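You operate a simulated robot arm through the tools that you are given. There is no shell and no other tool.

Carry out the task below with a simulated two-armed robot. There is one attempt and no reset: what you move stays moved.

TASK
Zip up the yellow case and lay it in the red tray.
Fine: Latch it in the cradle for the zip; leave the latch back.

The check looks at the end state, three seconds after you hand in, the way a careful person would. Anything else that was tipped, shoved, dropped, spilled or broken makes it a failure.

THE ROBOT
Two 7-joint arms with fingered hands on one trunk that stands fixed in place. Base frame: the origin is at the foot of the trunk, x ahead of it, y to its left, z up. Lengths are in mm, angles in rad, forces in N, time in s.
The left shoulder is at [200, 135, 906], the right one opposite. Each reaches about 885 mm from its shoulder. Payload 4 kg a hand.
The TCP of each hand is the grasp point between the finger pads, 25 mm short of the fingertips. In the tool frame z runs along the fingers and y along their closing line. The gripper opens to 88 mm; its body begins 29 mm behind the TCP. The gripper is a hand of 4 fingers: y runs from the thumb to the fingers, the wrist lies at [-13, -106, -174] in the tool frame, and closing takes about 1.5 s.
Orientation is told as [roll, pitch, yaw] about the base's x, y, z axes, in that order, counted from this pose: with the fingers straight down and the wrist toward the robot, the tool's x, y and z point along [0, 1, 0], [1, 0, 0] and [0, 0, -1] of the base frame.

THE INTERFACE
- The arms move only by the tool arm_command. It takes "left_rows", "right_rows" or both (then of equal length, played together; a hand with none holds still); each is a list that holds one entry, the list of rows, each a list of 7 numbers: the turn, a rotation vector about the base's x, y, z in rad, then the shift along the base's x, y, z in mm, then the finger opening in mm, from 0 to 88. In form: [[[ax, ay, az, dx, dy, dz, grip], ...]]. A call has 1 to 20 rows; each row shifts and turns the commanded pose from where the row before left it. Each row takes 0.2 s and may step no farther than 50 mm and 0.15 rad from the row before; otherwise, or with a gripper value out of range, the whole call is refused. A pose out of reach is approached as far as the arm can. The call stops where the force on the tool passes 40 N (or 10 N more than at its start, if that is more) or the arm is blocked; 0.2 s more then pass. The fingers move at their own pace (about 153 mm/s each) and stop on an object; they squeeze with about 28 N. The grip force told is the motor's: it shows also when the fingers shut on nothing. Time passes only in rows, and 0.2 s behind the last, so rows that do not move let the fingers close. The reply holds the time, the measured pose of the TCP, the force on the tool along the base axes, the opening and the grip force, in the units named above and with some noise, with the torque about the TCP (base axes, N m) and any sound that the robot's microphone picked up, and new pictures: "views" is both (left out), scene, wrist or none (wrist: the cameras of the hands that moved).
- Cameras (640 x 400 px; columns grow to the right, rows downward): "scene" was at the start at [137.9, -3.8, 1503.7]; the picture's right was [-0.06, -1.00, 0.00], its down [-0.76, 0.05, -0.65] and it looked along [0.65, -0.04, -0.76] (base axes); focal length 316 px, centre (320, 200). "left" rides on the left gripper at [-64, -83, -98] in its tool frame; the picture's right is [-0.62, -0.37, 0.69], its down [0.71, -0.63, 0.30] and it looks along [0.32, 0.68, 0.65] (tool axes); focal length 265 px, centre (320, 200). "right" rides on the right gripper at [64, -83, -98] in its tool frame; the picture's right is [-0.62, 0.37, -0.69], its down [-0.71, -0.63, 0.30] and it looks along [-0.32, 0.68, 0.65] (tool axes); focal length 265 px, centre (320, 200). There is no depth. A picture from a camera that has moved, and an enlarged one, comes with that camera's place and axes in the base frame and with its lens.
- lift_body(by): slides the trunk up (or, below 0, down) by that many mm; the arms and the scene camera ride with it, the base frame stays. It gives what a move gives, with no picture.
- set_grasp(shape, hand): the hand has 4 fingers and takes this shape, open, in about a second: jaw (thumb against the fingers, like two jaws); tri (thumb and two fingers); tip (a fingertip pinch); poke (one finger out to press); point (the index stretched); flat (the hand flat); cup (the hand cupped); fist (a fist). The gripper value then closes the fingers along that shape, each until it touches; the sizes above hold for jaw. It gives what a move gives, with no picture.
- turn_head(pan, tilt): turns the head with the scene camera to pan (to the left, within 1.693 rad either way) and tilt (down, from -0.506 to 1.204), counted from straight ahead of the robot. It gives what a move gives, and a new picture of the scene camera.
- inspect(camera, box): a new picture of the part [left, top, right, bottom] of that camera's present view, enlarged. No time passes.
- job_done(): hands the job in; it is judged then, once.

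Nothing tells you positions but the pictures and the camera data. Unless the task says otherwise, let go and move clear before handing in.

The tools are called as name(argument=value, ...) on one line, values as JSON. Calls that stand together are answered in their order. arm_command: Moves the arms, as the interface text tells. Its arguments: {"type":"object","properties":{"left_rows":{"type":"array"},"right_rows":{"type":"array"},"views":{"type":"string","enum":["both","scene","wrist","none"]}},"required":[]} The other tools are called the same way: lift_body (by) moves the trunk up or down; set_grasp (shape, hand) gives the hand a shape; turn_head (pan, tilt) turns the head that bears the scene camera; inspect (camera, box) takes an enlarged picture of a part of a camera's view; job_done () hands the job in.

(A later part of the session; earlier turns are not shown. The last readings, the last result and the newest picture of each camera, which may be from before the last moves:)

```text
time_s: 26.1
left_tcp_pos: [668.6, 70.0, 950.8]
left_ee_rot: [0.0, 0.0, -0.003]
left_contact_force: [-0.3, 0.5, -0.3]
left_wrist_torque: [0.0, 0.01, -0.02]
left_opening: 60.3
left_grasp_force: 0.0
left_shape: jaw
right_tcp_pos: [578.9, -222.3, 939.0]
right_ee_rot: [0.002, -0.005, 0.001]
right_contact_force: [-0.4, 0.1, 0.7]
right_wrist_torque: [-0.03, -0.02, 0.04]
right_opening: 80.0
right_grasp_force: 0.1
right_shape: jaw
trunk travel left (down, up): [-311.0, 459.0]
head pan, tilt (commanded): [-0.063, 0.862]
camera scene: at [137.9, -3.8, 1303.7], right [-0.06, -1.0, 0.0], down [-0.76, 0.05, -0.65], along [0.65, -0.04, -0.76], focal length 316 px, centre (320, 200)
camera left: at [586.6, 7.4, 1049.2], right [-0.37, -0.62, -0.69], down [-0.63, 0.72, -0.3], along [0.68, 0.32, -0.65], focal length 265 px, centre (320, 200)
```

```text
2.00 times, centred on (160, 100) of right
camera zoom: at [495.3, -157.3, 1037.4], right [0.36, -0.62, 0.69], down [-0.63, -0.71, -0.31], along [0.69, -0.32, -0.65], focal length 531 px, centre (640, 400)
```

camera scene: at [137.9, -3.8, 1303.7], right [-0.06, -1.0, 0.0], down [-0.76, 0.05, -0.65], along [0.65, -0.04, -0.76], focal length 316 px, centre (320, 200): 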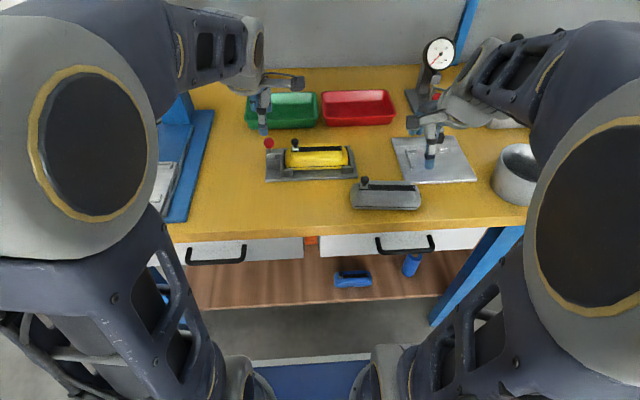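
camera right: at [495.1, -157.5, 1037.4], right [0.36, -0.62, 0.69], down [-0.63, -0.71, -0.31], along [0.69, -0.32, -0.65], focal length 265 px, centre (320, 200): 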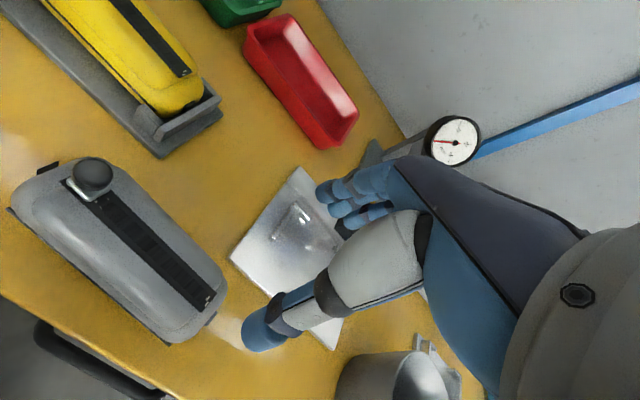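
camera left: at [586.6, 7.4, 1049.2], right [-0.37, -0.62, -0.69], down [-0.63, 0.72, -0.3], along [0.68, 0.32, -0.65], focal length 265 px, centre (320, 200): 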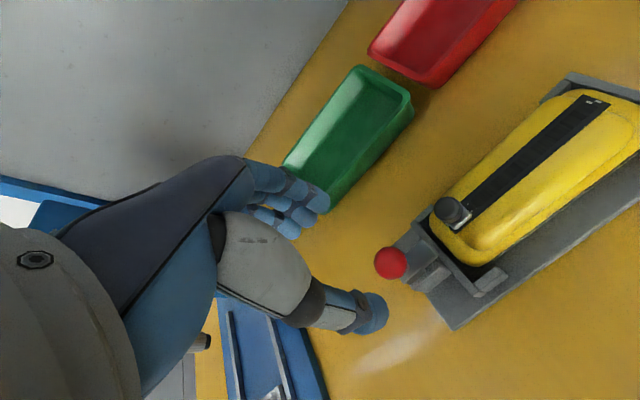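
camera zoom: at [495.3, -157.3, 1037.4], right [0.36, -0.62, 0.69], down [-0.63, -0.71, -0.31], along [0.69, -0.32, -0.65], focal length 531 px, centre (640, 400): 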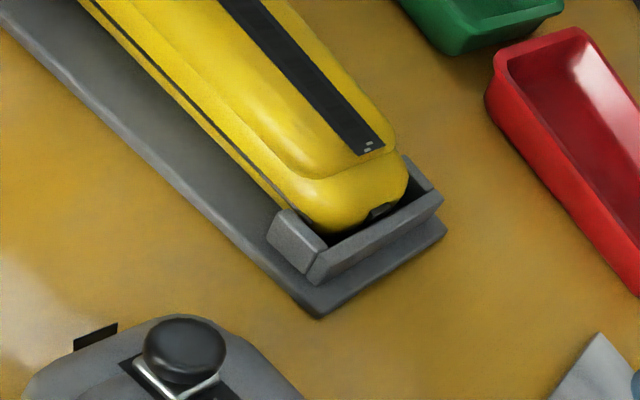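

The ball projects exactly where expected in the left view. I'll lower the left hand around it.

arm_command(left_rows=[[[0, 0, 0, 0.5, 0.5, -18, 60], [0, 0, 0, 0, 0, -18, 60], [0, 0, 0, 0, 0, -15, 60], [0, 0, 0, 0, 0, -12, 60], [0, 0, 0, 0, 0, 0, 60]]], views="wrist")

inspect(camera="scene", box=[240, 80, 340, 190])

inspect(camera="left", box=[240, 140, 480, 320])

```text
time_s: 27.3
left_tcp_pos: [669.9, 71.5, 889.1]
left_ee_rot: [0.0, 0.001, -0.005]
left_contact_force: [0.1, 0.9, 0.4]
left_wrist_torque: [-0.03, -0.04, -0.01]
left_opening: 60.2
left_grasp_force: 0.1
left_shape: jaw
right_tcp_pos: [579.2, -221.9, 939.2]
right_ee_rot: [0.003, -0.008, -0.001]
right_contact_force: [0.5, 0.1, 0.1]
right_wrist_torque: [0.0, 0.0, -0.03]
right_opening: 79.7
right_grasp_force: 0.0
right_shape: jaw
trunk travel left (down, up): [-311.0, 459.0]
head pan, tilt (commanded): [-0.063, 0.862]
camera left: at [586.8, 8.6, 986.5], right [-0.37, -0.62, -0.69], down [-0.63, 0.72, -0.3], along [0.68, 0.32, -0.65], focal length 265 px, centre (320, 200)
```

left: 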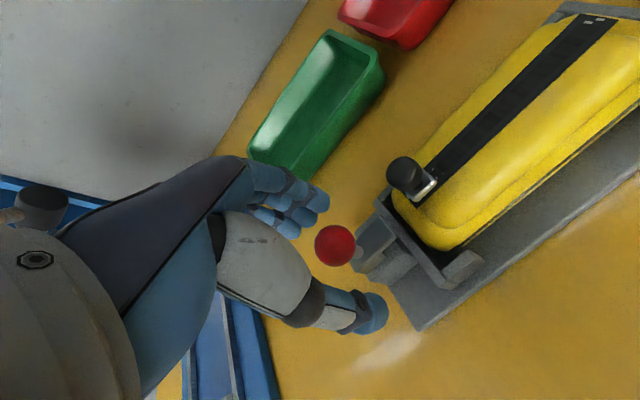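

```text
3.64 times, centred on (290, 135) of scene
camera zoom: at [137.9, -3.8, 1303.7], right [-0.06, -1.0, 0.0], down [-0.76, 0.05, -0.65], along [0.65, -0.04, -0.76], focal length 1150 px, centre (429, 436)
```

zoom: 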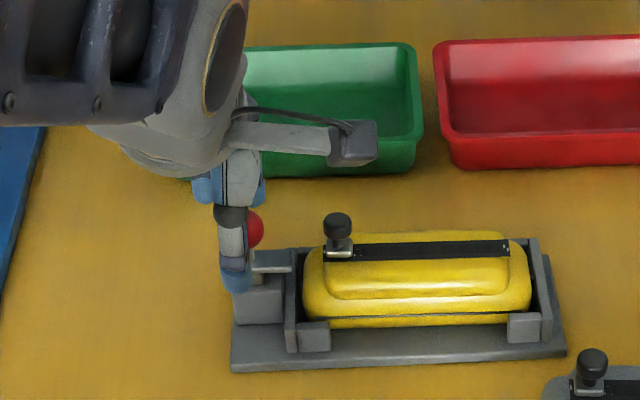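

```text
2.22 times, centred on (360, 230) of left
camera zoom: at [586.8, 8.6, 986.5], right [-0.37, -0.62, -0.69], down [-0.63, 0.72, -0.3], along [0.68, 0.32, -0.65], focal length 590 px, centre (231, 133)
```

zoom: 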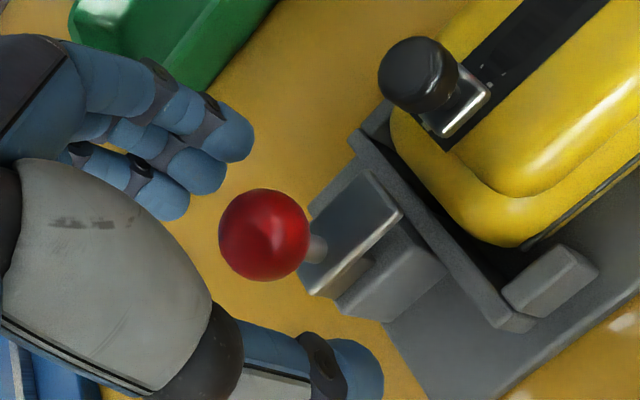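

The ball lies between the thumb and the first two fingers. I'll close on it.

arm_command(left_rows=[[[0, 0, 0, 0, 0, 0, 45], [0, 0, 0, 0, 0, 0, 30], [0, 0, 0, 0, 0, 0, 18], [0, 0, 0, 0, 0, 0, 10], [0, 0, 0, 0, 0, 0, 10], [0, 0, 0, 0, 0, 0, 10]]], views="wrist")

inspect(camera="scene", box=[240, 80, 340, 190])

inspect(camera="left", box=[240, 140, 480, 320])

```text
time_s: 28.7
left_tcp_pos: [667.8, 71.4, 888.2]
left_ee_rot: [0.0, 0.003, -0.003]
left_contact_force: [-3.5, 1.2, -6.8]
left_wrist_torque: [0.01, 0.04, -0.01]
left_opening: 14.2
left_grasp_force: 27.7
left_shape: jaw
right_tcp_pos: [580.6, -222.0, 940.2]
right_ee_rot: [0.002, -0.007, 0.0]
right_contact_force: [-0.7, -0.5, 0.4]
right_wrist_torque: [0.02, 0.01, 0.0]
right_opening: 79.7
right_grasp_force: 0.0
right_shape: jaw
trunk travel left (down, up): [-311.0, 459.0]
head pan, tilt (commanded): [-0.063, 0.862]
camera left: at [586.6, 8.7, 986.0], right [-0.37, -0.62, -0.69], down [-0.63, 0.72, -0.3], along [0.68, 0.32, -0.66], focal length 265 px, centre (320, 200)
```

left: 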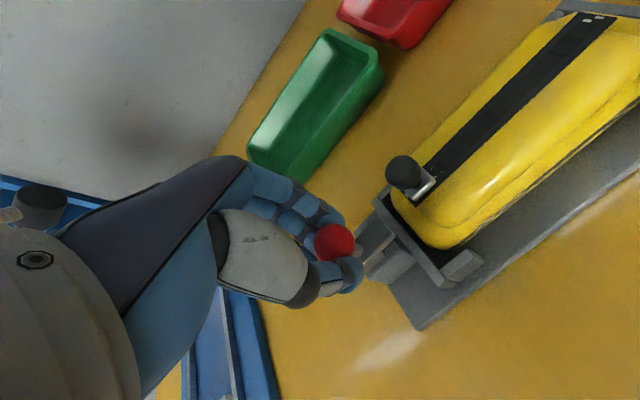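

```text
3.64 times, centred on (290, 135) of scene
camera zoom: at [137.9, -3.8, 1303.6], right [-0.06, -1.0, 0.0], down [-0.76, 0.05, -0.65], along [0.65, -0.04, -0.76], focal length 1150 px, centre (429, 436)
```

zoom: 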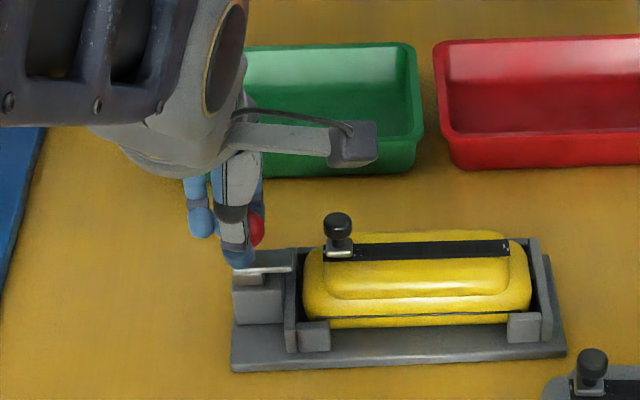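

```text
2.22 times, centred on (360, 230) of left
camera zoom: at [586.6, 8.7, 986.0], right [-0.37, -0.62, -0.69], down [-0.63, 0.72, -0.3], along [0.68, 0.32, -0.66], focal length 590 px, centre (231, 133)
```

zoom: 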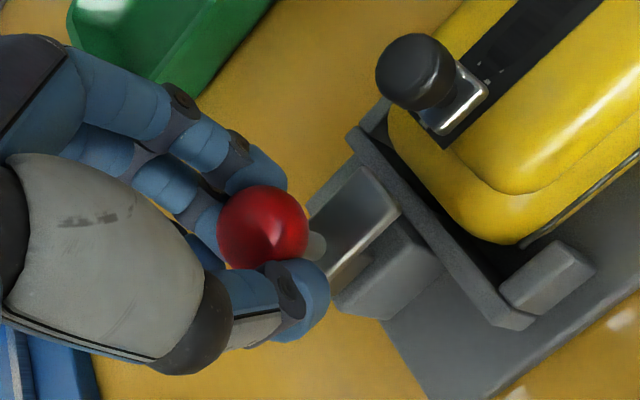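

The ball is gripped. I'll now slide it toward the case (−y) in small steps, watching the force.

arm_command(left_rows=[[[0, 0, 0, 0, -4, 0, 10], [0, 0, 0, 0, -4, 0, 10], [0, 0, 0, 0, 0, 0, 10]]], views="none")

inspect(camera="left", box=[240, 140, 480, 320])

inspect(camera="scene", box=[262, 120, 322, 180])

```text
time_s: 29.5
left_tcp_pos: [669.8, 63.9, 887.2]
left_ee_rot: [0.0, 0.001, -0.005]
left_contact_force: [-9.1, 0.1, -5.8]
left_wrist_torque: [0.0, 0.12, -0.01]
left_opening: 13.9
left_grasp_force: 28.1
left_shape: jaw
right_tcp_pos: [579.0, -221.5, 938.9]
right_ee_rot: [0.003, -0.007, 0.0]
right_contact_force: [-1.0, -0.1, 0.0]
right_wrist_torque: [-0.02, 0.02, 0.02]
right_opening: 79.8
right_grasp_force: 0.1
right_shape: jaw
trunk travel left (down, up): [-311.0, 459.0]
head pan, tilt (commanded): [-0.063, 0.862]
```

```text
2.22 times, centred on (360, 230) of left
camera zoom: at [587.0, 0.5, 985.5], right [-0.37, -0.62, -0.69], down [-0.63, 0.72, -0.3], along [0.68, 0.32, -0.65], focal length 590 px, centre (231, 133)
```

zoom: 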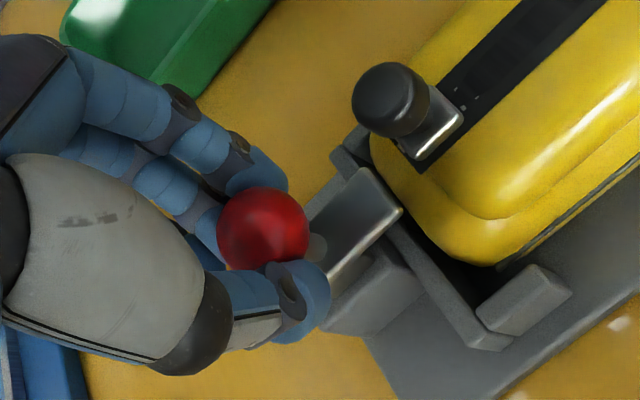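

```text
6.67 times, centred on (292, 150) of scene
camera zoom: at [137.7, -3.8, 1303.7], right [-0.06, -1.0, 0.0], down [-0.76, 0.05, -0.65], along [0.65, -0.04, -0.76], focal length 2108 px, centre (507, 533)
```

zoom: 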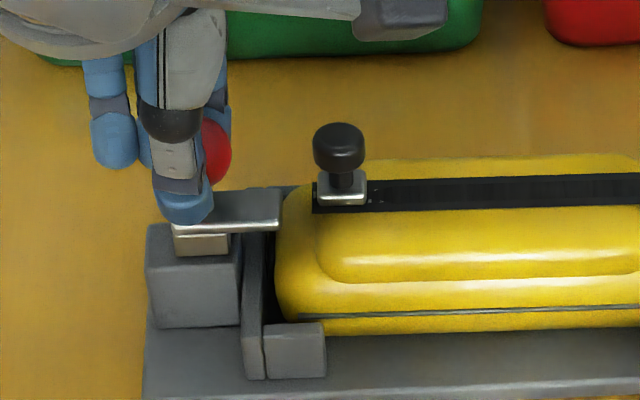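

The latch slides freely: the tongue has moved about 8 mm. I'll continue until it meets its stop.

arm_command(left_rows=[[[0, 0, 0, -0.7, -3, 0, 10], [0, 0, 0, 0, -3, 0, 10], [0, 0, 0, 0, 0, 0, 10]]], views="none")

inspect(camera="scene", box=[262, 120, 322, 180])

inspect(camera="left", box=[240, 140, 480, 320])

```text
time_s: 30.3
left_tcp_pos: [669.2, 56.6, 886.9]
left_ee_rot: [-0.001, 0.0, -0.002]
left_contact_force: [-6.8, -0.8, -5.3]
left_wrist_torque: [-0.03, 0.09, 0.0]
left_opening: 13.6
left_grasp_force: 27.5
left_shape: jaw
right_tcp_pos: [579.5, -222.5, 940.4]
right_ee_rot: [0.001, -0.007, 0.001]
right_contact_force: [0.3, -0.2, -0.4]
right_wrist_torque: [0.01, -0.02, 0.0]
right_opening: 79.7
right_grasp_force: 0.1
right_shape: jaw
trunk travel left (down, up): [-311.0, 459.0]
head pan, tilt (commanded): [-0.063, 0.862]
```

```text
6.67 times, centred on (292, 150) of scene
camera zoom: at [137.9, -3.8, 1303.7], right [-0.06, -1.0, 0.0], down [-0.76, 0.05, -0.65], along [0.65, -0.04, -0.76], focal length 2108 px, centre (507, 533)
```

zoom: 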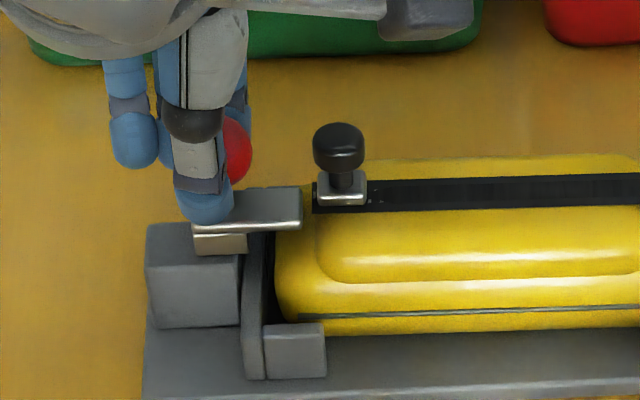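

```text
2.22 times, centred on (360, 230) of left
camera zoom: at [586.8, -5.9, 985.5], right [-0.37, -0.62, -0.69], down [-0.63, 0.72, -0.3], along [0.68, 0.32, -0.65], focal length 590 px, centre (231, 133)
```

zoom: 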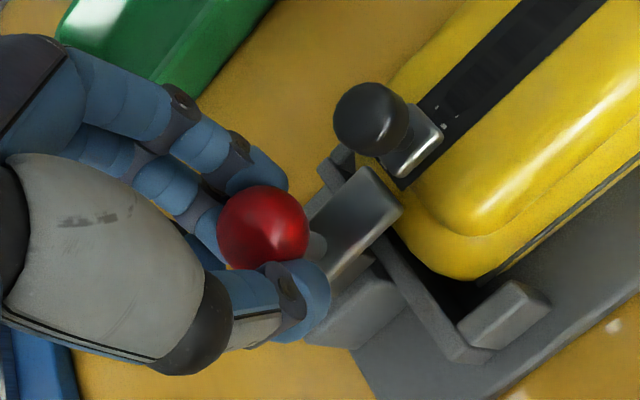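

The tongue is now over the case's rim, about 14 mm of travel. I'll nudge 2 mm more to find the stop.

arm_command(left_rows=[[[0, 0, 0, -0.5, -2, 0, 10], [0, 0, 0, 0, 0, 0, 10]]], views="none")

inspect(camera="scene", box=[262, 120, 322, 180])

```text
time_s: 30.9
left_tcp_pos: [670.2, 56.5, 886.9]
left_ee_rot: [0.001, 0.001, -0.003]
left_contact_force: [-1.0, 2.0, -5.9]
left_wrist_torque: [0.04, 0.0, 0.0]
left_opening: 13.6
left_grasp_force: 28.2
left_shape: jaw
right_tcp_pos: [580.0, -221.9, 939.7]
right_ee_rot: [0.001, -0.006, 0.002]
right_contact_force: [0.0, -0.3, -0.6]
right_wrist_torque: [-0.01, 0.02, -0.01]
right_opening: 79.8
right_grasp_force: 0.0
right_shape: jaw
trunk travel left (down, up): [-311.0, 459.0]
head pan, tilt (commanded): [-0.063, 0.862]
```

```text
6.67 times, centred on (292, 150) of scene
camera zoom: at [138.0, -3.7, 1303.6], right [-0.06, -1.0, 0.0], down [-0.76, 0.05, -0.65], along [0.65, -0.04, -0.76], focal length 2108 px, centre (507, 533)
```

zoom: 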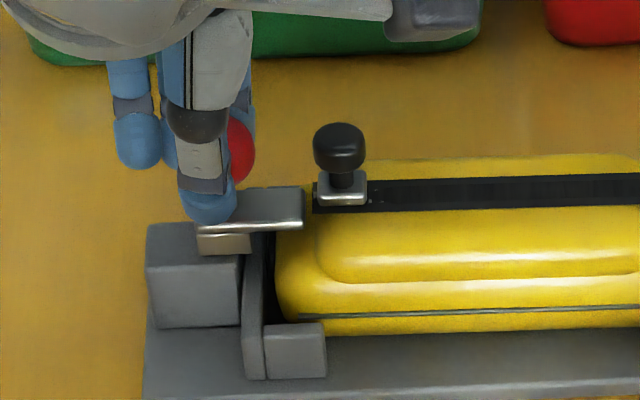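

arm_command(left_rows=[[[0, 0, 0, 0, -1.5, 0, 10], [0, 0, 0, 0, 0, 0, 10]]], views="none")

inspect(camera="scene", box=[262, 120, 322, 180])

inspect(camera="left", box=[320, 140, 480, 260])

```text
time_s: 31.5
left_tcp_pos: [669.6, 54.1, 886.2]
left_ee_rot: [0.001, 0.001, -0.004]
left_contact_force: [0.4, 9.0, -6.7]
left_wrist_torque: [0.14, 0.0, 0.04]
left_opening: 13.7
left_grasp_force: 27.8
left_shape: jaw
right_tcp_pos: [579.9, -220.8, 939.2]
right_ee_rot: [0.002, -0.006, 0.001]
right_contact_force: [0.5, 0.1, -0.3]
right_wrist_torque: [0.04, -0.02, 0.03]
right_opening: 79.8
right_grasp_force: 0.1
right_shape: jaw
trunk travel left (down, up): [-311.0, 459.0]
head pan, tilt (commanded): [-0.063, 0.862]
```

```text
6.67 times, centred on (292, 150) of scene
camera zoom: at [138.0, -3.5, 1303.6], right [-0.06, -1.0, 0.0], down [-0.76, 0.05, -0.65], along [0.65, -0.04, -0.76], focal length 2108 px, centre (507, 533)
```

zoom: 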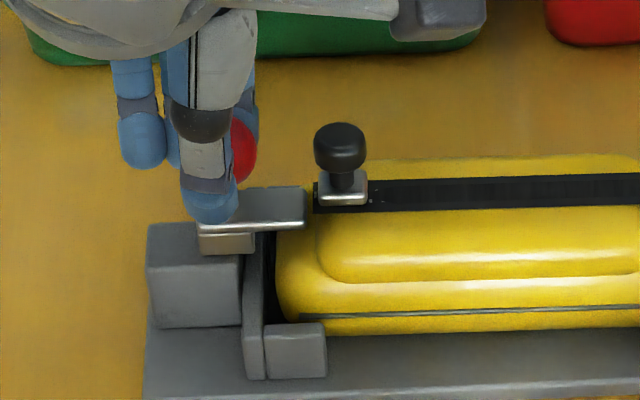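

```text
3.33 times, centred on (400, 200) of left
camera zoom: at [586.3, -8.5, 985.5], right [-0.37, -0.62, -0.69], down [-0.63, 0.72, -0.3], along [0.68, 0.32, -0.65], focal length 885 px, centre (53, 200)
```

zoom: 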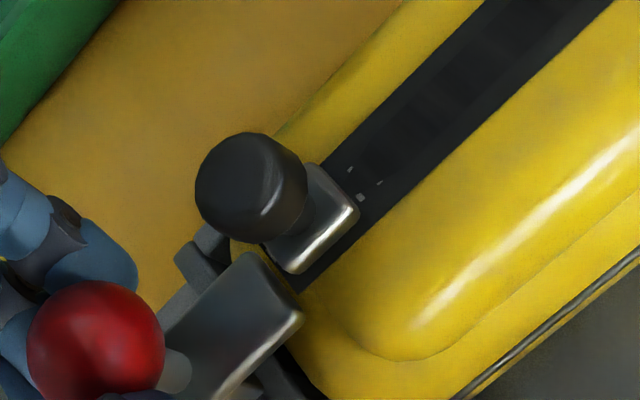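

The latch is fully forward against its stop (9 N, no further motion). I'll release the ball and retreat the left hand up and to the left.

arm_command(left_rows=[[[0, 0, 0, 0, 1, 0, 30], [0, 0, 0, 0, 0, 0, 50], [0, 0, 0, 0, 0, 0, 62], [0, 0, 0, 0, 0, 0, 62], [0, 0, 0, 0, 0, 20, 62], [0, 0, 0, 0, 0, 25, 62], [0, 0, 0, 0, 0, 25, 62], [0, 0, 0, -25, 40, 0, 62], [0, 0, 0, -25, 40, 0, 62], [0, 0, 0, -25, 40, 0, 62], [0, 0, 0, -25, 40, 0, 62], [0, 0, 0, -25, 20, 0, 62], [0, 0, 0, 0, 0, 0, 62]]], views="both")

inspect(camera="scene", box=[262, 120, 362, 190])

inspect(camera="scene", box=[266, 130, 312, 165])

```text
time_s: 34.3
left_tcp_pos: [541.6, 234.5, 957.3]
left_ee_rot: [-0.001, -0.001, -0.004]
left_contact_force: [0.4, 1.0, -0.8]
left_wrist_torque: [-0.03, -0.01, 0.03]
left_opening: 61.6
left_grasp_force: 0.1
left_shape: jaw
right_tcp_pos: [578.7, -221.4, 939.9]
right_ee_rot: [0.001, -0.008, -0.001]
right_contact_force: [-1.0, -0.8, 0.0]
right_wrist_torque: [0.0, -0.03, 0.02]
right_opening: 79.8
right_grasp_force: 0.0
right_shape: jaw
trunk travel left (down, up): [-311.0, 459.0]
head pan, tilt (commanded): [-0.063, 0.862]
camera scene: at [137.9, -3.8, 1303.7], right [-0.06, -1.0, 0.0], down [-0.76, 0.05, -0.65], along [0.65, -0.04, -0.76], focal length 316 px, centre (320, 200)
camera left: at [459.6, 172.1, 1054.7], right [-0.37, -0.62, -0.69], down [-0.63, 0.72, -0.3], along [0.68, 0.32, -0.65], focal length 265 px, centre (320, 200)
```

scene: 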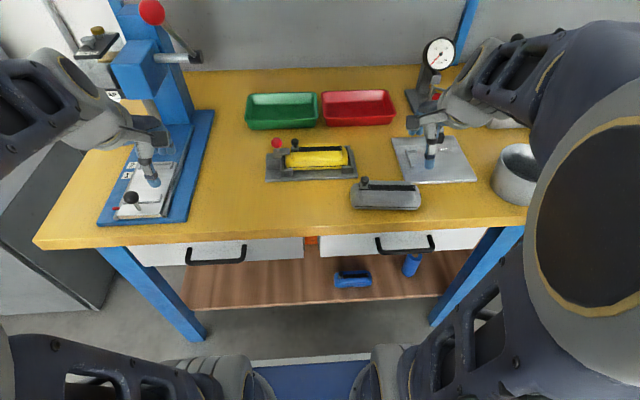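
left: 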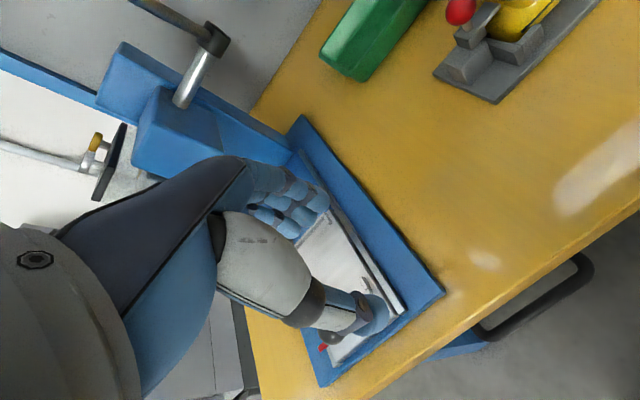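

```text
5.71 times, centred on (312, 155) of scene
camera zoom: at [137.9, -3.8, 1303.7], right [-0.06, -1.0, 0.0], down [-0.76, 0.05, -0.65], along [0.65, -0.04, -0.76], focal length 1806 px, centre (366, 457)
```

zoom: 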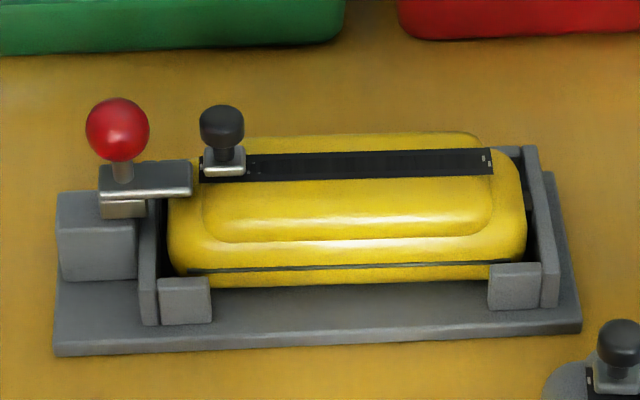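

```text
11.43 times, centred on (289, 148) of scene
camera zoom: at [137.9, -3.8, 1303.7], right [-0.06, -1.0, 0.0], down [-0.76, 0.05, -0.65], along [0.65, -0.04, -0.76], focal length 3613 px, centre (674, 800)
```

zoom: 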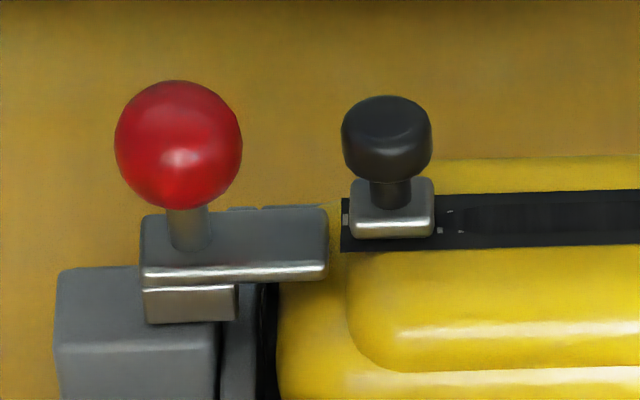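

The latch stays forward over the case end. Next I locate the zip knob with a second camera.

inspect(camera="left", box=[420, 0, 580, 110])

inspect(camera="right", box=[0, 0, 240, 160])

inspect(camera="scene", box=[284, 134, 316, 156])

inspect(camera="scene", box=[330, 134, 362, 156])

```text
3.64 times, centred on (500, 55) of left
camera zoom: at [459.6, 172.1, 1054.7], right [-0.37, -0.62, -0.69], down [-0.63, 0.72, -0.3], along [0.68, 0.32, -0.65], focal length 965 px, centre (-334, 727)
```

zoom: 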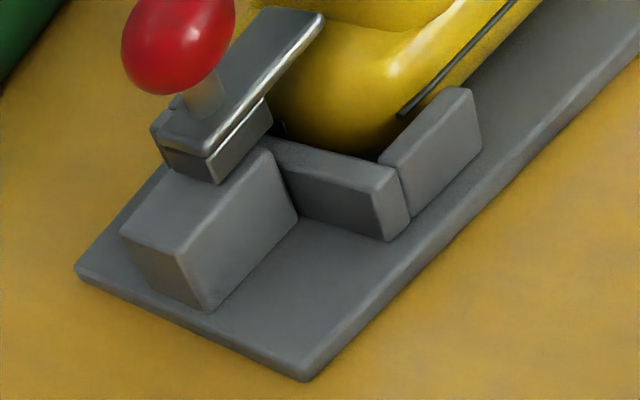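

```text
2.50 times, centred on (120, 80) of right
camera zoom: at [495.3, -157.2, 1037.4], right [0.36, -0.62, 0.69], down [-0.63, -0.71, -0.31], along [0.69, -0.32, -0.65], focal length 664 px, centre (820, 500)
```

zoom: 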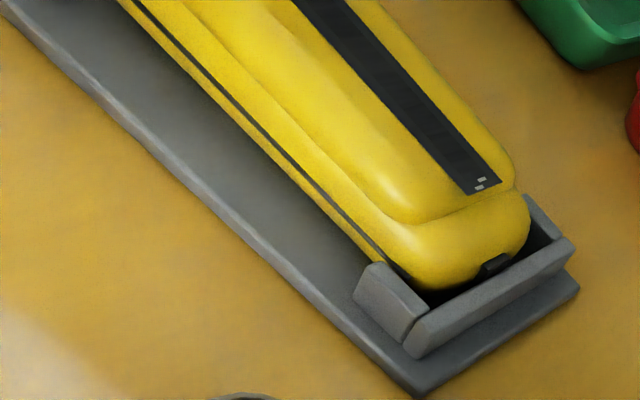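

```text
16.00 times, centred on (300, 145) of scene
camera zoom: at [137.9, -3.8, 1303.7], right [-0.06, -1.0, 0.0], down [-0.76, 0.05, -0.65], along [0.65, -0.04, -0.76], focal length 5058 px, centre (640, 1080)
```

zoom: 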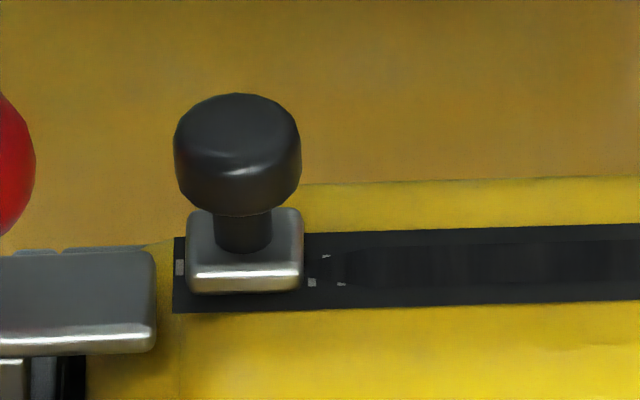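

```text
16.00 times, centred on (346, 145) of scene
camera zoom: at [137.9, -3.8, 1303.7], right [-0.06, -1.0, 0.0], down [-0.76, 0.05, -0.65], along [0.65, -0.04, -0.76], focal length 5058 px, centre (-96, 1080)
```

zoom: 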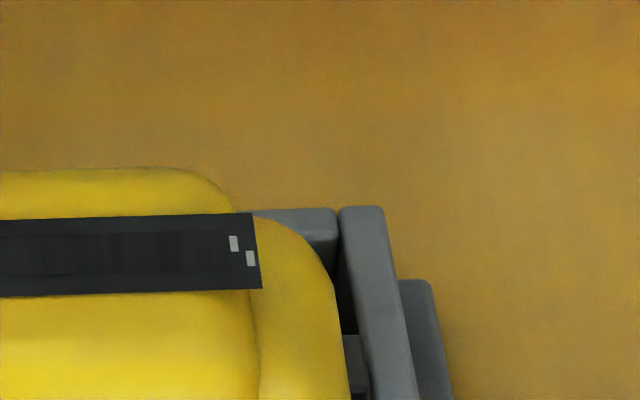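

The knob's cap centre is about [670, 16, 874], and the strip's right end is at y≈−86, so the zip travel is about 92 mm toward −y. I'll bring the right hand above the knob.

arm_command(right_rows=[[[0, 0, 0, 15, 39, 2, 60], [0, 0.008, 0, 15, 39, 2, 60], [0, 0, 0, 15, 39, 2, 60], [0, 0, 0, 15, 39, 2, 60], [0, 0, 0, 15, 39, 2, 60], [0, 0, 0, 15.5, 42, 2, 60], [0, 0, 0, 0, 0, 0, 60]]], views="both")

inspect(camera="right", box=[160, 140, 400, 340])

```text
time_s: 35.9
left_tcp_pos: [542.4, 235.3, 957.0]
left_ee_rot: [0.001, -0.001, -0.004]
left_contact_force: [-0.9, -0.5, 0.2]
left_wrist_torque: [0.03, 0.01, 0.01]
left_opening: 61.6
left_grasp_force: 0.0
left_shape: jaw
right_tcp_pos: [670.1, 19.6, 950.3]
right_ee_rot: [0.002, 0.003, 0.001]
right_contact_force: [0.7, -0.1, -0.1]
right_wrist_torque: [0.01, 0.0, 0.02]
right_opening: 60.3
right_grasp_force: 0.1
right_shape: jaw
trunk travel left (down, up): [-311.0, 459.0]
head pan, tilt (commanded): [-0.063, 0.862]
camera scene: at [137.9, -3.8, 1303.7], right [-0.06, -1.0, 0.0], down [-0.76, 0.05, -0.65], along [0.65, -0.04, -0.76], focal length 316 px, centre (320, 200)
camera right: at [586.7, 84.1, 1049.4], right [0.37, -0.62, 0.69], down [-0.63, -0.71, -0.31], along [0.68, -0.32, -0.66], focal length 265 px, centre (320, 200)
```

scene: 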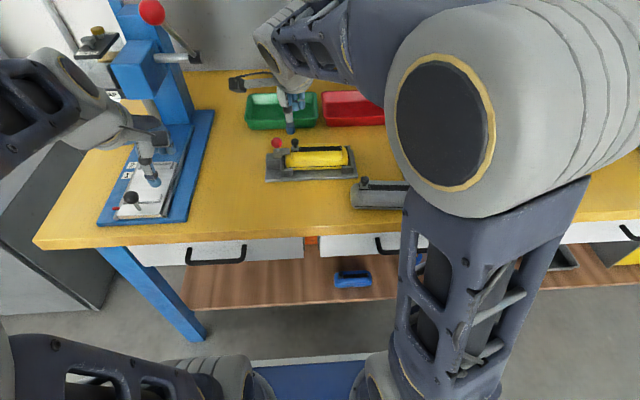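
right: 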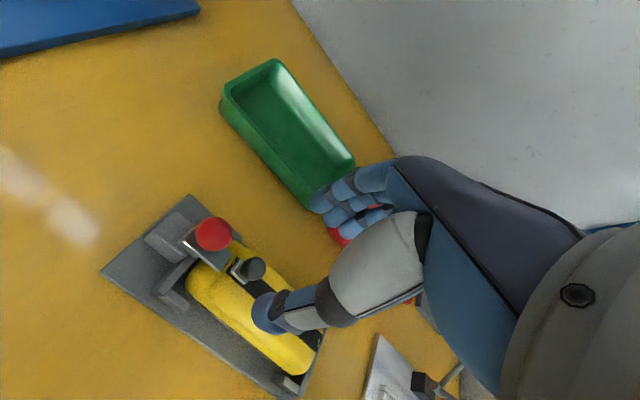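

```text
2.00 times, centred on (280, 240) of right
camera zoom: at [586.7, 84.1, 1049.4], right [0.37, -0.62, 0.69], down [-0.63, -0.71, -0.31], along [0.68, -0.32, -0.66], focal length 531 px, centre (400, 120)
```

zoom: 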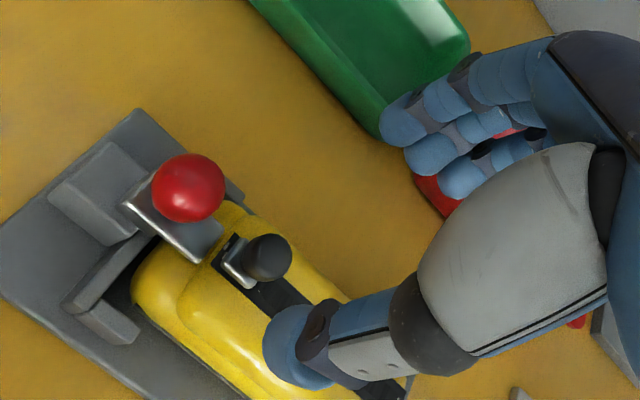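

The knob projects where expected. I'll lower most of the way and recheck the hand's position relative to the knob.

arm_command(right_rows=[[[0, 0, 0, 0, -2, -12, 56], [0, 0, 0, 0, 0, -12, 52], [0, 0, 0, 0, 0, -12, 52], [0, 0, 0, 0, 0, 0, 52], [0, 0, 0, 0, 0, 0, 52]]], views="wrist")

inspect(camera="right", box=[200, 140, 400, 340])

inspect(camera="scene", box=[250, 90, 350, 180])

```text
time_s: 37.1
left_tcp_pos: [542.2, 235.9, 956.2]
left_ee_rot: [0.0, 0.0, -0.004]
left_contact_force: [0.4, 0.2, 0.0]
left_wrist_torque: [0.03, 0.01, 0.03]
left_opening: 61.7
left_grasp_force: 0.2
left_shape: jaw
right_tcp_pos: [671.6, 14.4, 916.3]
right_ee_rot: [0.001, 0.003, 0.001]
right_contact_force: [-0.4, -0.8, 0.2]
right_wrist_torque: [0.01, -0.05, -0.02]
right_opening: 52.4
right_grasp_force: 0.1
right_shape: jaw
trunk travel left (down, up): [-311.0, 459.0]
head pan, tilt (commanded): [-0.063, 0.862]
camera right: at [587.2, 79.2, 1014.7], right [0.37, -0.62, 0.69], down [-0.63, -0.71, -0.3], along [0.68, -0.32, -0.66], focal length 265 px, centre (320, 200)
```

right: 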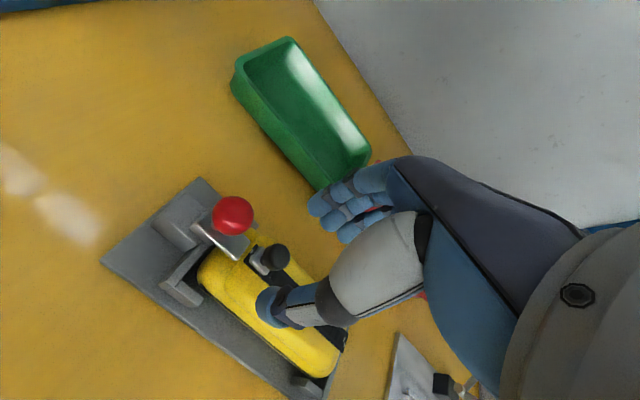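

```text
2.00 times, centred on (300, 240) of right
camera zoom: at [587.2, 79.2, 1014.7], right [0.37, -0.62, 0.69], down [-0.63, -0.71, -0.3], along [0.68, -0.32, -0.66], focal length 531 px, centre (360, 120)
```

zoom: 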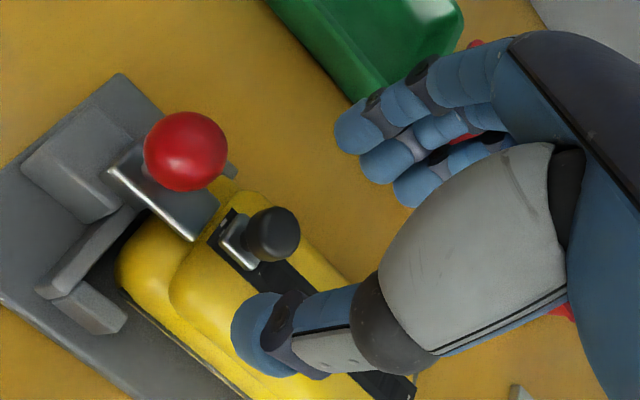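

```text
4.44 times, centred on (300, 135) of scene
camera zoom: at [137.9, -3.8, 1303.7], right [-0.06, -1.0, 0.0], down [-0.76, 0.05, -0.65], along [0.65, -0.04, -0.76], focal length 1405 px, centre (409, 489)
```

zoom: 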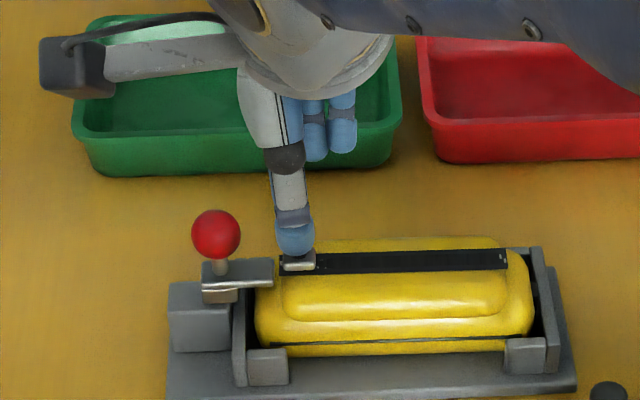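

arm_command(right_rows=[[[0, 0, 0, -0.5, 1.5, -10, 52], [0, 0, 0, 0, 0, -10, 52], [0, 0, 0, 0, 0, -7, 52], [0, 0, 0, 0, 0, 0, 52], [0, 0, 0, 0, 0, 0, 52]]], views="wrist")

inspect(camera="right", box=[200, 140, 400, 340])

inspect(camera="scene", box=[270, 110, 340, 170])

```text
time_s: 38.3
left_tcp_pos: [543.4, 235.0, 956.8]
left_ee_rot: [0.001, 0.001, -0.004]
left_contact_force: [-0.5, -0.4, -0.6]
left_wrist_torque: [-0.01, -0.01, 0.02]
left_opening: 61.6
left_grasp_force: 0.0
left_shape: jaw
right_tcp_pos: [670.4, 15.7, 889.5]
right_ee_rot: [0.003, 0.001, 0.0]
right_contact_force: [-0.2, 0.0, -0.1]
right_wrist_torque: [0.02, -0.01, -0.02]
right_opening: 52.5
right_grasp_force: 0.0
right_shape: jaw
trunk travel left (down, up): [-311.0, 459.0]
head pan, tilt (commanded): [-0.063, 0.862]
camera right: at [587.1, 79.8, 988.2], right [0.37, -0.62, 0.69], down [-0.63, -0.71, -0.3], along [0.68, -0.32, -0.66], focal length 265 px, centre (320, 200)
```

right: 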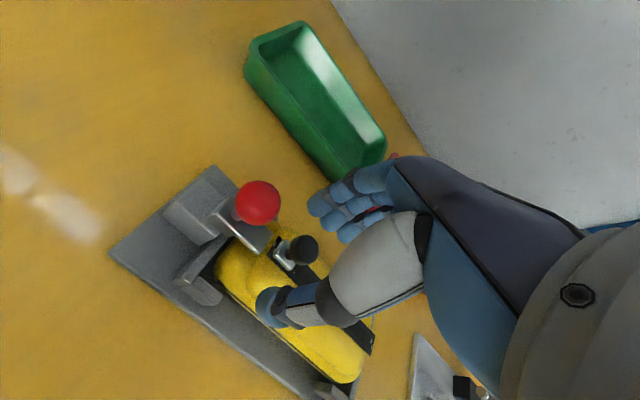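

```text
2.00 times, centred on (300, 240) of right
camera zoom: at [587.1, 79.8, 988.2], right [0.37, -0.62, 0.69], down [-0.63, -0.71, -0.3], along [0.68, -0.32, -0.66], focal length 531 px, centre (360, 120)
```

zoom: 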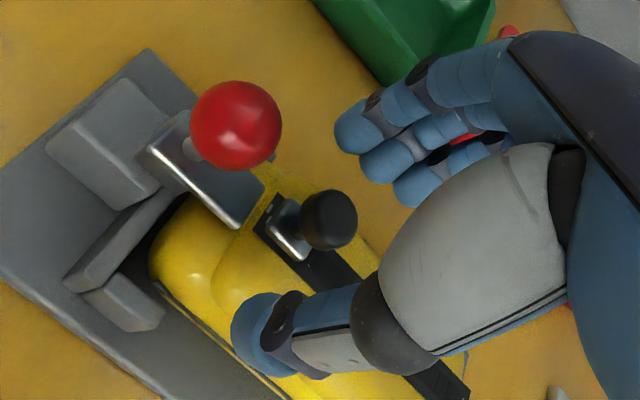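

```text
6.67 times, centred on (305, 140) of scene
camera zoom: at [137.9, -3.8, 1303.7], right [-0.06, -1.0, 0.0], down [-0.76, 0.05, -0.65], along [0.65, -0.04, -0.76], focal length 2108 px, centre (420, 600)
```

zoom: 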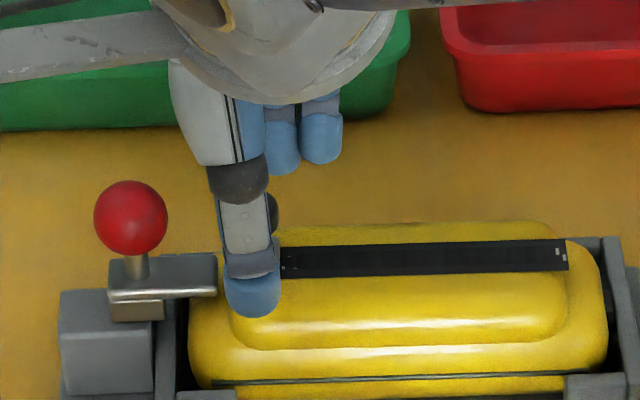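

The knob lies between the thumb and the first two fingers, tips just above the case. Closing on it.

arm_command(right_rows=[[[0, 0, 0, 0, 0, 0, 38], [0, 0, 0, 0, 0, 0, 26], [0, 0, 0, 0, 0, 0, 14], [0, 0, 0, 0, 0, 0, 4], [0, 0, 0, 0, 0, 0, 0], [0, 0, 0, 0, 0, 0, 0]]], views="wrist")

inspect(camera="right", box=[200, 140, 400, 340])

inspect(camera="scene", box=[270, 110, 340, 170])

```text
time_s: 39.7
left_tcp_pos: [541.5, 235.2, 956.1]
left_ee_rot: [0.001, -0.001, -0.004]
left_contact_force: [1.1, 0.6, -0.4]
left_wrist_torque: [-0.03, 0.0, 0.0]
left_opening: 61.6
left_grasp_force: 0.0
left_shape: jaw
right_tcp_pos: [671.5, 15.7, 889.1]
right_ee_rot: [0.002, 0.0, 0.0]
right_contact_force: [-1.5, -0.4, 2.7]
right_wrist_torque: [-0.02, 0.03, -0.02]
right_opening: 9.0
right_grasp_force: 28.3
right_shape: jaw
trunk travel left (down, up): [-311.0, 459.0]
head pan, tilt (commanded): [-0.063, 0.862]
camera right: at [587.0, 79.8, 988.5], right [0.37, -0.62, 0.69], down [-0.63, -0.71, -0.31], along [0.68, -0.32, -0.66], focal length 265 px, centre (320, 200)
```

right: 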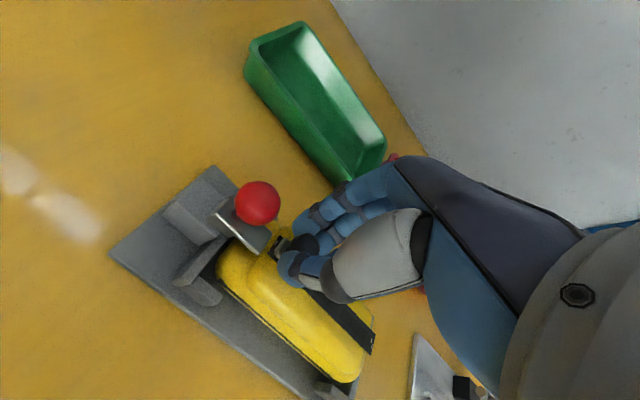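

```text
2.00 times, centred on (300, 240) of right
camera zoom: at [587.0, 79.8, 988.5], right [0.37, -0.62, 0.69], down [-0.63, -0.71, -0.31], along [0.68, -0.32, -0.66], focal length 531 px, centre (360, 120)
```

zoom: 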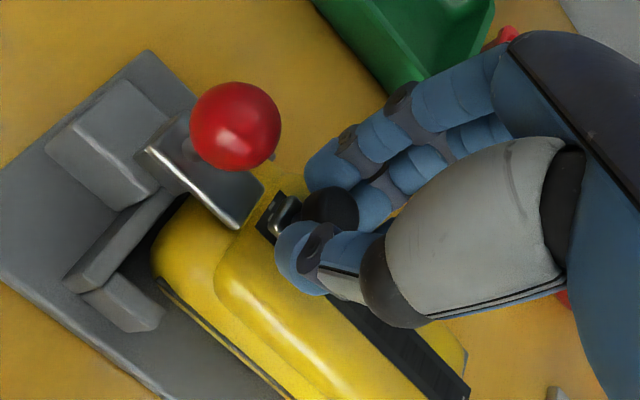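

```text
6.67 times, centred on (305, 140) of scene
camera zoom: at [137.8, -3.8, 1303.7], right [-0.06, -1.0, 0.0], down [-0.76, 0.05, -0.65], along [0.65, -0.04, -0.76], focal length 2108 px, centre (420, 600)
```

zoom: 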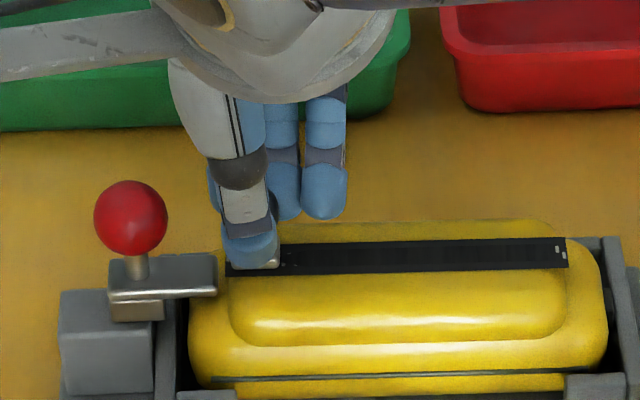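

The knob is held. I'll start drawing the zip toward −y in gentle steps and check that the slider follows.

arm_command(right_rows=[[[0, 0, 0, 0, -4, 0, 0], [0, 0, 0, 0, -5, 0, 0], [0, 0, 0, -0.2, -6, 0, 0], [0, 0, 0, 0, 0, 0, 0]]], views="none")

inspect(camera="right", box=[200, 140, 400, 340])

inspect(camera="scene", box=[270, 110, 360, 180])

```text
time_s: 40.7
left_tcp_pos: [542.4, 235.6, 955.6]
left_ee_rot: [0.0, -0.001, -0.004]
left_contact_force: [-0.4, -0.2, 0.1]
left_wrist_torque: [0.0, 0.0, 0.01]
left_opening: 62.0
left_grasp_force: 0.1
left_shape: jaw
right_tcp_pos: [669.8, -0.3, 890.6]
right_ee_rot: [0.002, 0.0, 0.001]
right_contact_force: [0.4, 0.5, 0.2]
right_wrist_torque: [0.04, -0.03, 0.01]
right_opening: 9.3
right_grasp_force: 27.7
right_shape: jaw
trunk travel left (down, up): [-311.0, 459.0]
head pan, tilt (commanded): [-0.063, 0.862]
```

```text
2.00 times, centred on (300, 240) of right
camera zoom: at [586.5, 64.7, 988.8], right [0.37, -0.62, 0.69], down [-0.63, -0.71, -0.31], along [0.68, -0.32, -0.66], focal length 531 px, centre (360, 120)
```

zoom: 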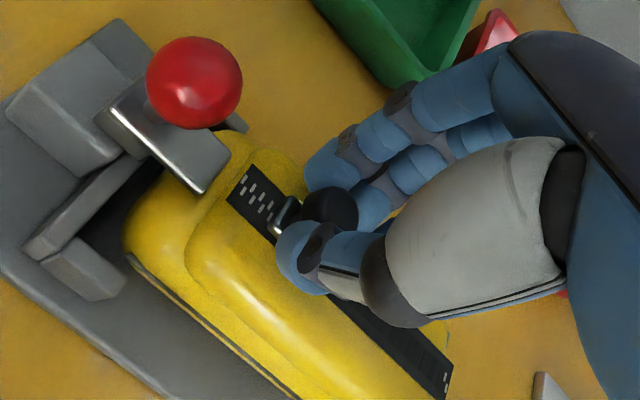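

```text
5.71 times, centred on (315, 145) of scene
camera zoom: at [137.9, -3.8, 1303.7], right [-0.06, -1.0, 0.0], down [-0.76, 0.05, -0.65], along [0.65, -0.04, -0.76], focal length 1806 px, centre (349, 514)
```

zoom: 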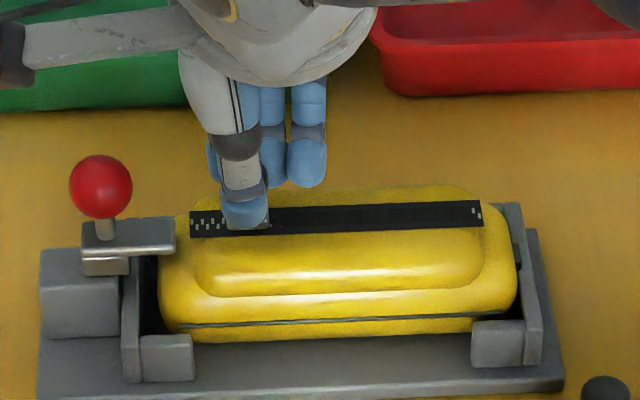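

The slider follows and closed teeth appear behind it, so −y is the closing direction. I'll continue along the strip.

arm_command(right_rows=[[[0, 0, 0, -0.1, -6, 0, 0], [0, 0, 0, -0.1, -8, 0, 0], [0, 0, 0, -0.1, -8, 0, 0], [0, 0, 0, -0.1, -8, 0, 0], [0, 0, 0, -0.1, -8, 0, 0], [0, 0, 0, -0.1, -8, 0, 0], [0, 0, 0, -0.1, -8, 0, 0], [0, 0, 0, -0.1, -6, 0, 0], [0, 0, 0, 0, 0, 0, 0]]], views="none")

inspect(camera="right", box=[200, 140, 400, 340])

inspect(camera="scene", box=[270, 110, 370, 180])

```text
time_s: 42.7
left_tcp_pos: [542.6, 235.0, 956.6]
left_ee_rot: [-0.001, 0.001, -0.003]
left_contact_force: [0.4, 0.6, 0.2]
left_wrist_torque: [0.0, -0.04, 0.0]
left_opening: 61.6
left_grasp_force: 0.0
left_shape: jaw
right_tcp_pos: [670.3, -60.5, 889.5]
right_ee_rot: [0.001, 0.001, 0.0]
right_contact_force: [0.7, 0.2, 2.1]
right_wrist_torque: [0.03, -0.06, -0.02]
right_opening: 8.7
right_grasp_force: 28.4
right_shape: jaw
trunk travel left (down, up): [-311.0, 459.0]
head pan, tilt (commanded): [-0.063, 0.862]
```

```text
2.00 times, centred on (300, 240) of right
camera zoom: at [585.6, 4.2, 988.5], right [0.37, -0.62, 0.69], down [-0.63, -0.71, -0.31], along [0.68, -0.32, -0.66], focal length 531 px, centre (360, 120)
```

zoom: 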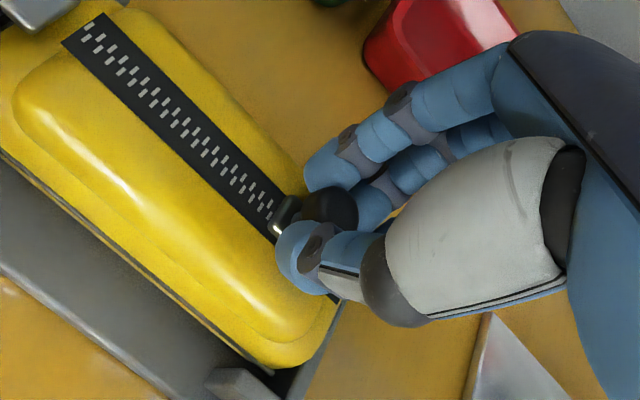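

```text
5.71 times, centred on (320, 145) of scene
camera zoom: at [137.8, -3.8, 1303.7], right [-0.06, -1.0, 0.0], down [-0.76, 0.05, -0.65], along [0.65, -0.04, -0.76], focal length 1806 px, centre (320, 514)
```

zoom: 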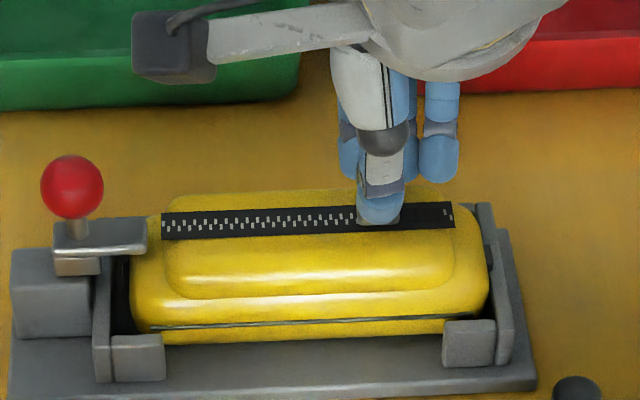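

Most of the zip is closed. I'll run the last ~16 mm slowly until the slider meets its end stop.

arm_command(right_rows=[[[0, 0, 0, 0, -5, 0, 0], [0, 0, 0, 0, -4, 0, 0], [0, 0, 0, 0, -3, 0, 0], [0, 0, 0, 0, 0, 0, 0]]], views="none")

arm_command(right_rows=[[[0, 0, 0, 0, -2, 0, 0], [0, 0, 0, 0, 0, 0, 0]]], views="none")

inspect(camera="scene", box=[270, 110, 370, 180])

inspect(camera="scene", box=[330, 134, 362, 156])

```text
time_s: 43.7
left_tcp_pos: [542.7, 233.4, 957.4]
left_ee_rot: [-0.001, -0.002, -0.002]
left_contact_force: [0.3, 0.1, 0.2]
left_wrist_torque: [0.0, 0.01, -0.01]
left_opening: 61.6
left_grasp_force: 0.1
left_shape: jaw
right_tcp_pos: [669.3, -71.2, 891.5]
right_ee_rot: [0.003, 0.0, 0.0]
right_contact_force: [-2.2, 1.3, 3.3]
right_wrist_torque: [0.05, 0.02, 0.01]
right_opening: 8.7
right_grasp_force: 27.3
right_shape: jaw
trunk travel left (down, up): [-311.0, 459.0]
head pan, tilt (commanded): [-0.063, 0.862]
```

```text
time_s: 44.3
left_tcp_pos: [541.5, 234.4, 957.4]
left_ee_rot: [0.0, -0.001, -0.004]
left_contact_force: [0.2, 0.2, 0.3]
left_wrist_torque: [0.02, 0.01, 0.01]
left_opening: 61.6
left_grasp_force: 0.1
left_shape: jaw
right_tcp_pos: [669.3, -73.1, 890.9]
right_ee_rot: [0.002, -0.001, 0.002]
right_contact_force: [-1.1, 0.3, 4.7]
right_wrist_torque: [0.03, -0.01, 0.01]
right_opening: 8.7
right_grasp_force: 27.8
right_shape: jaw
trunk travel left (down, up): [-311.0, 459.0]
head pan, tilt (commanded): [-0.063, 0.862]
```

```text
5.71 times, centred on (320, 145) of scene
camera zoom: at [137.7, -3.8, 1303.7], right [-0.06, -1.0, 0.0], down [-0.76, 0.05, -0.65], along [0.65, -0.04, -0.76], focal length 1806 px, centre (320, 514)
```

zoom: 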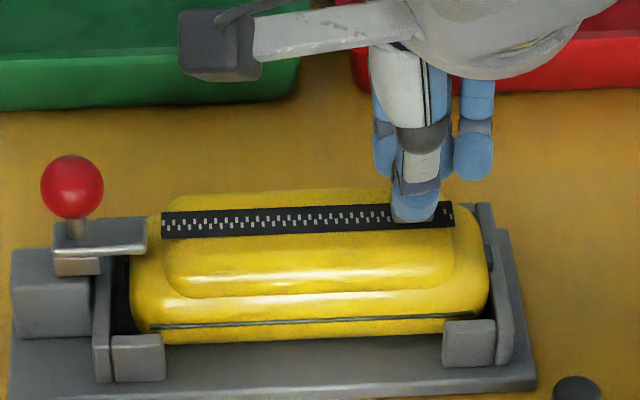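

```text
16.00 times, centred on (346, 145) of scene
camera zoom: at [137.7, -3.8, 1303.7], right [-0.06, -1.0, 0.0], down [-0.76, 0.05, -0.65], along [0.65, -0.04, -0.76], focal length 5058 px, centre (-96, 1080)
```

zoom: 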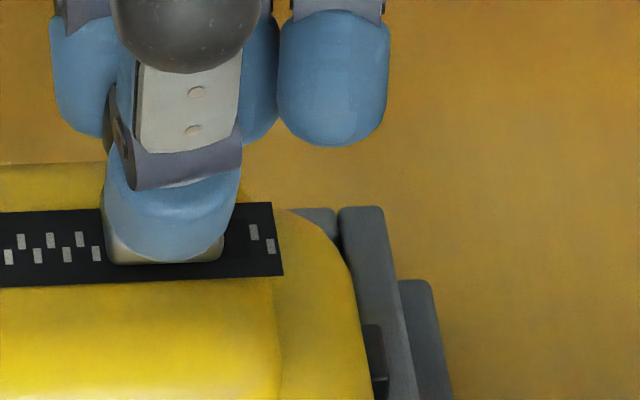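

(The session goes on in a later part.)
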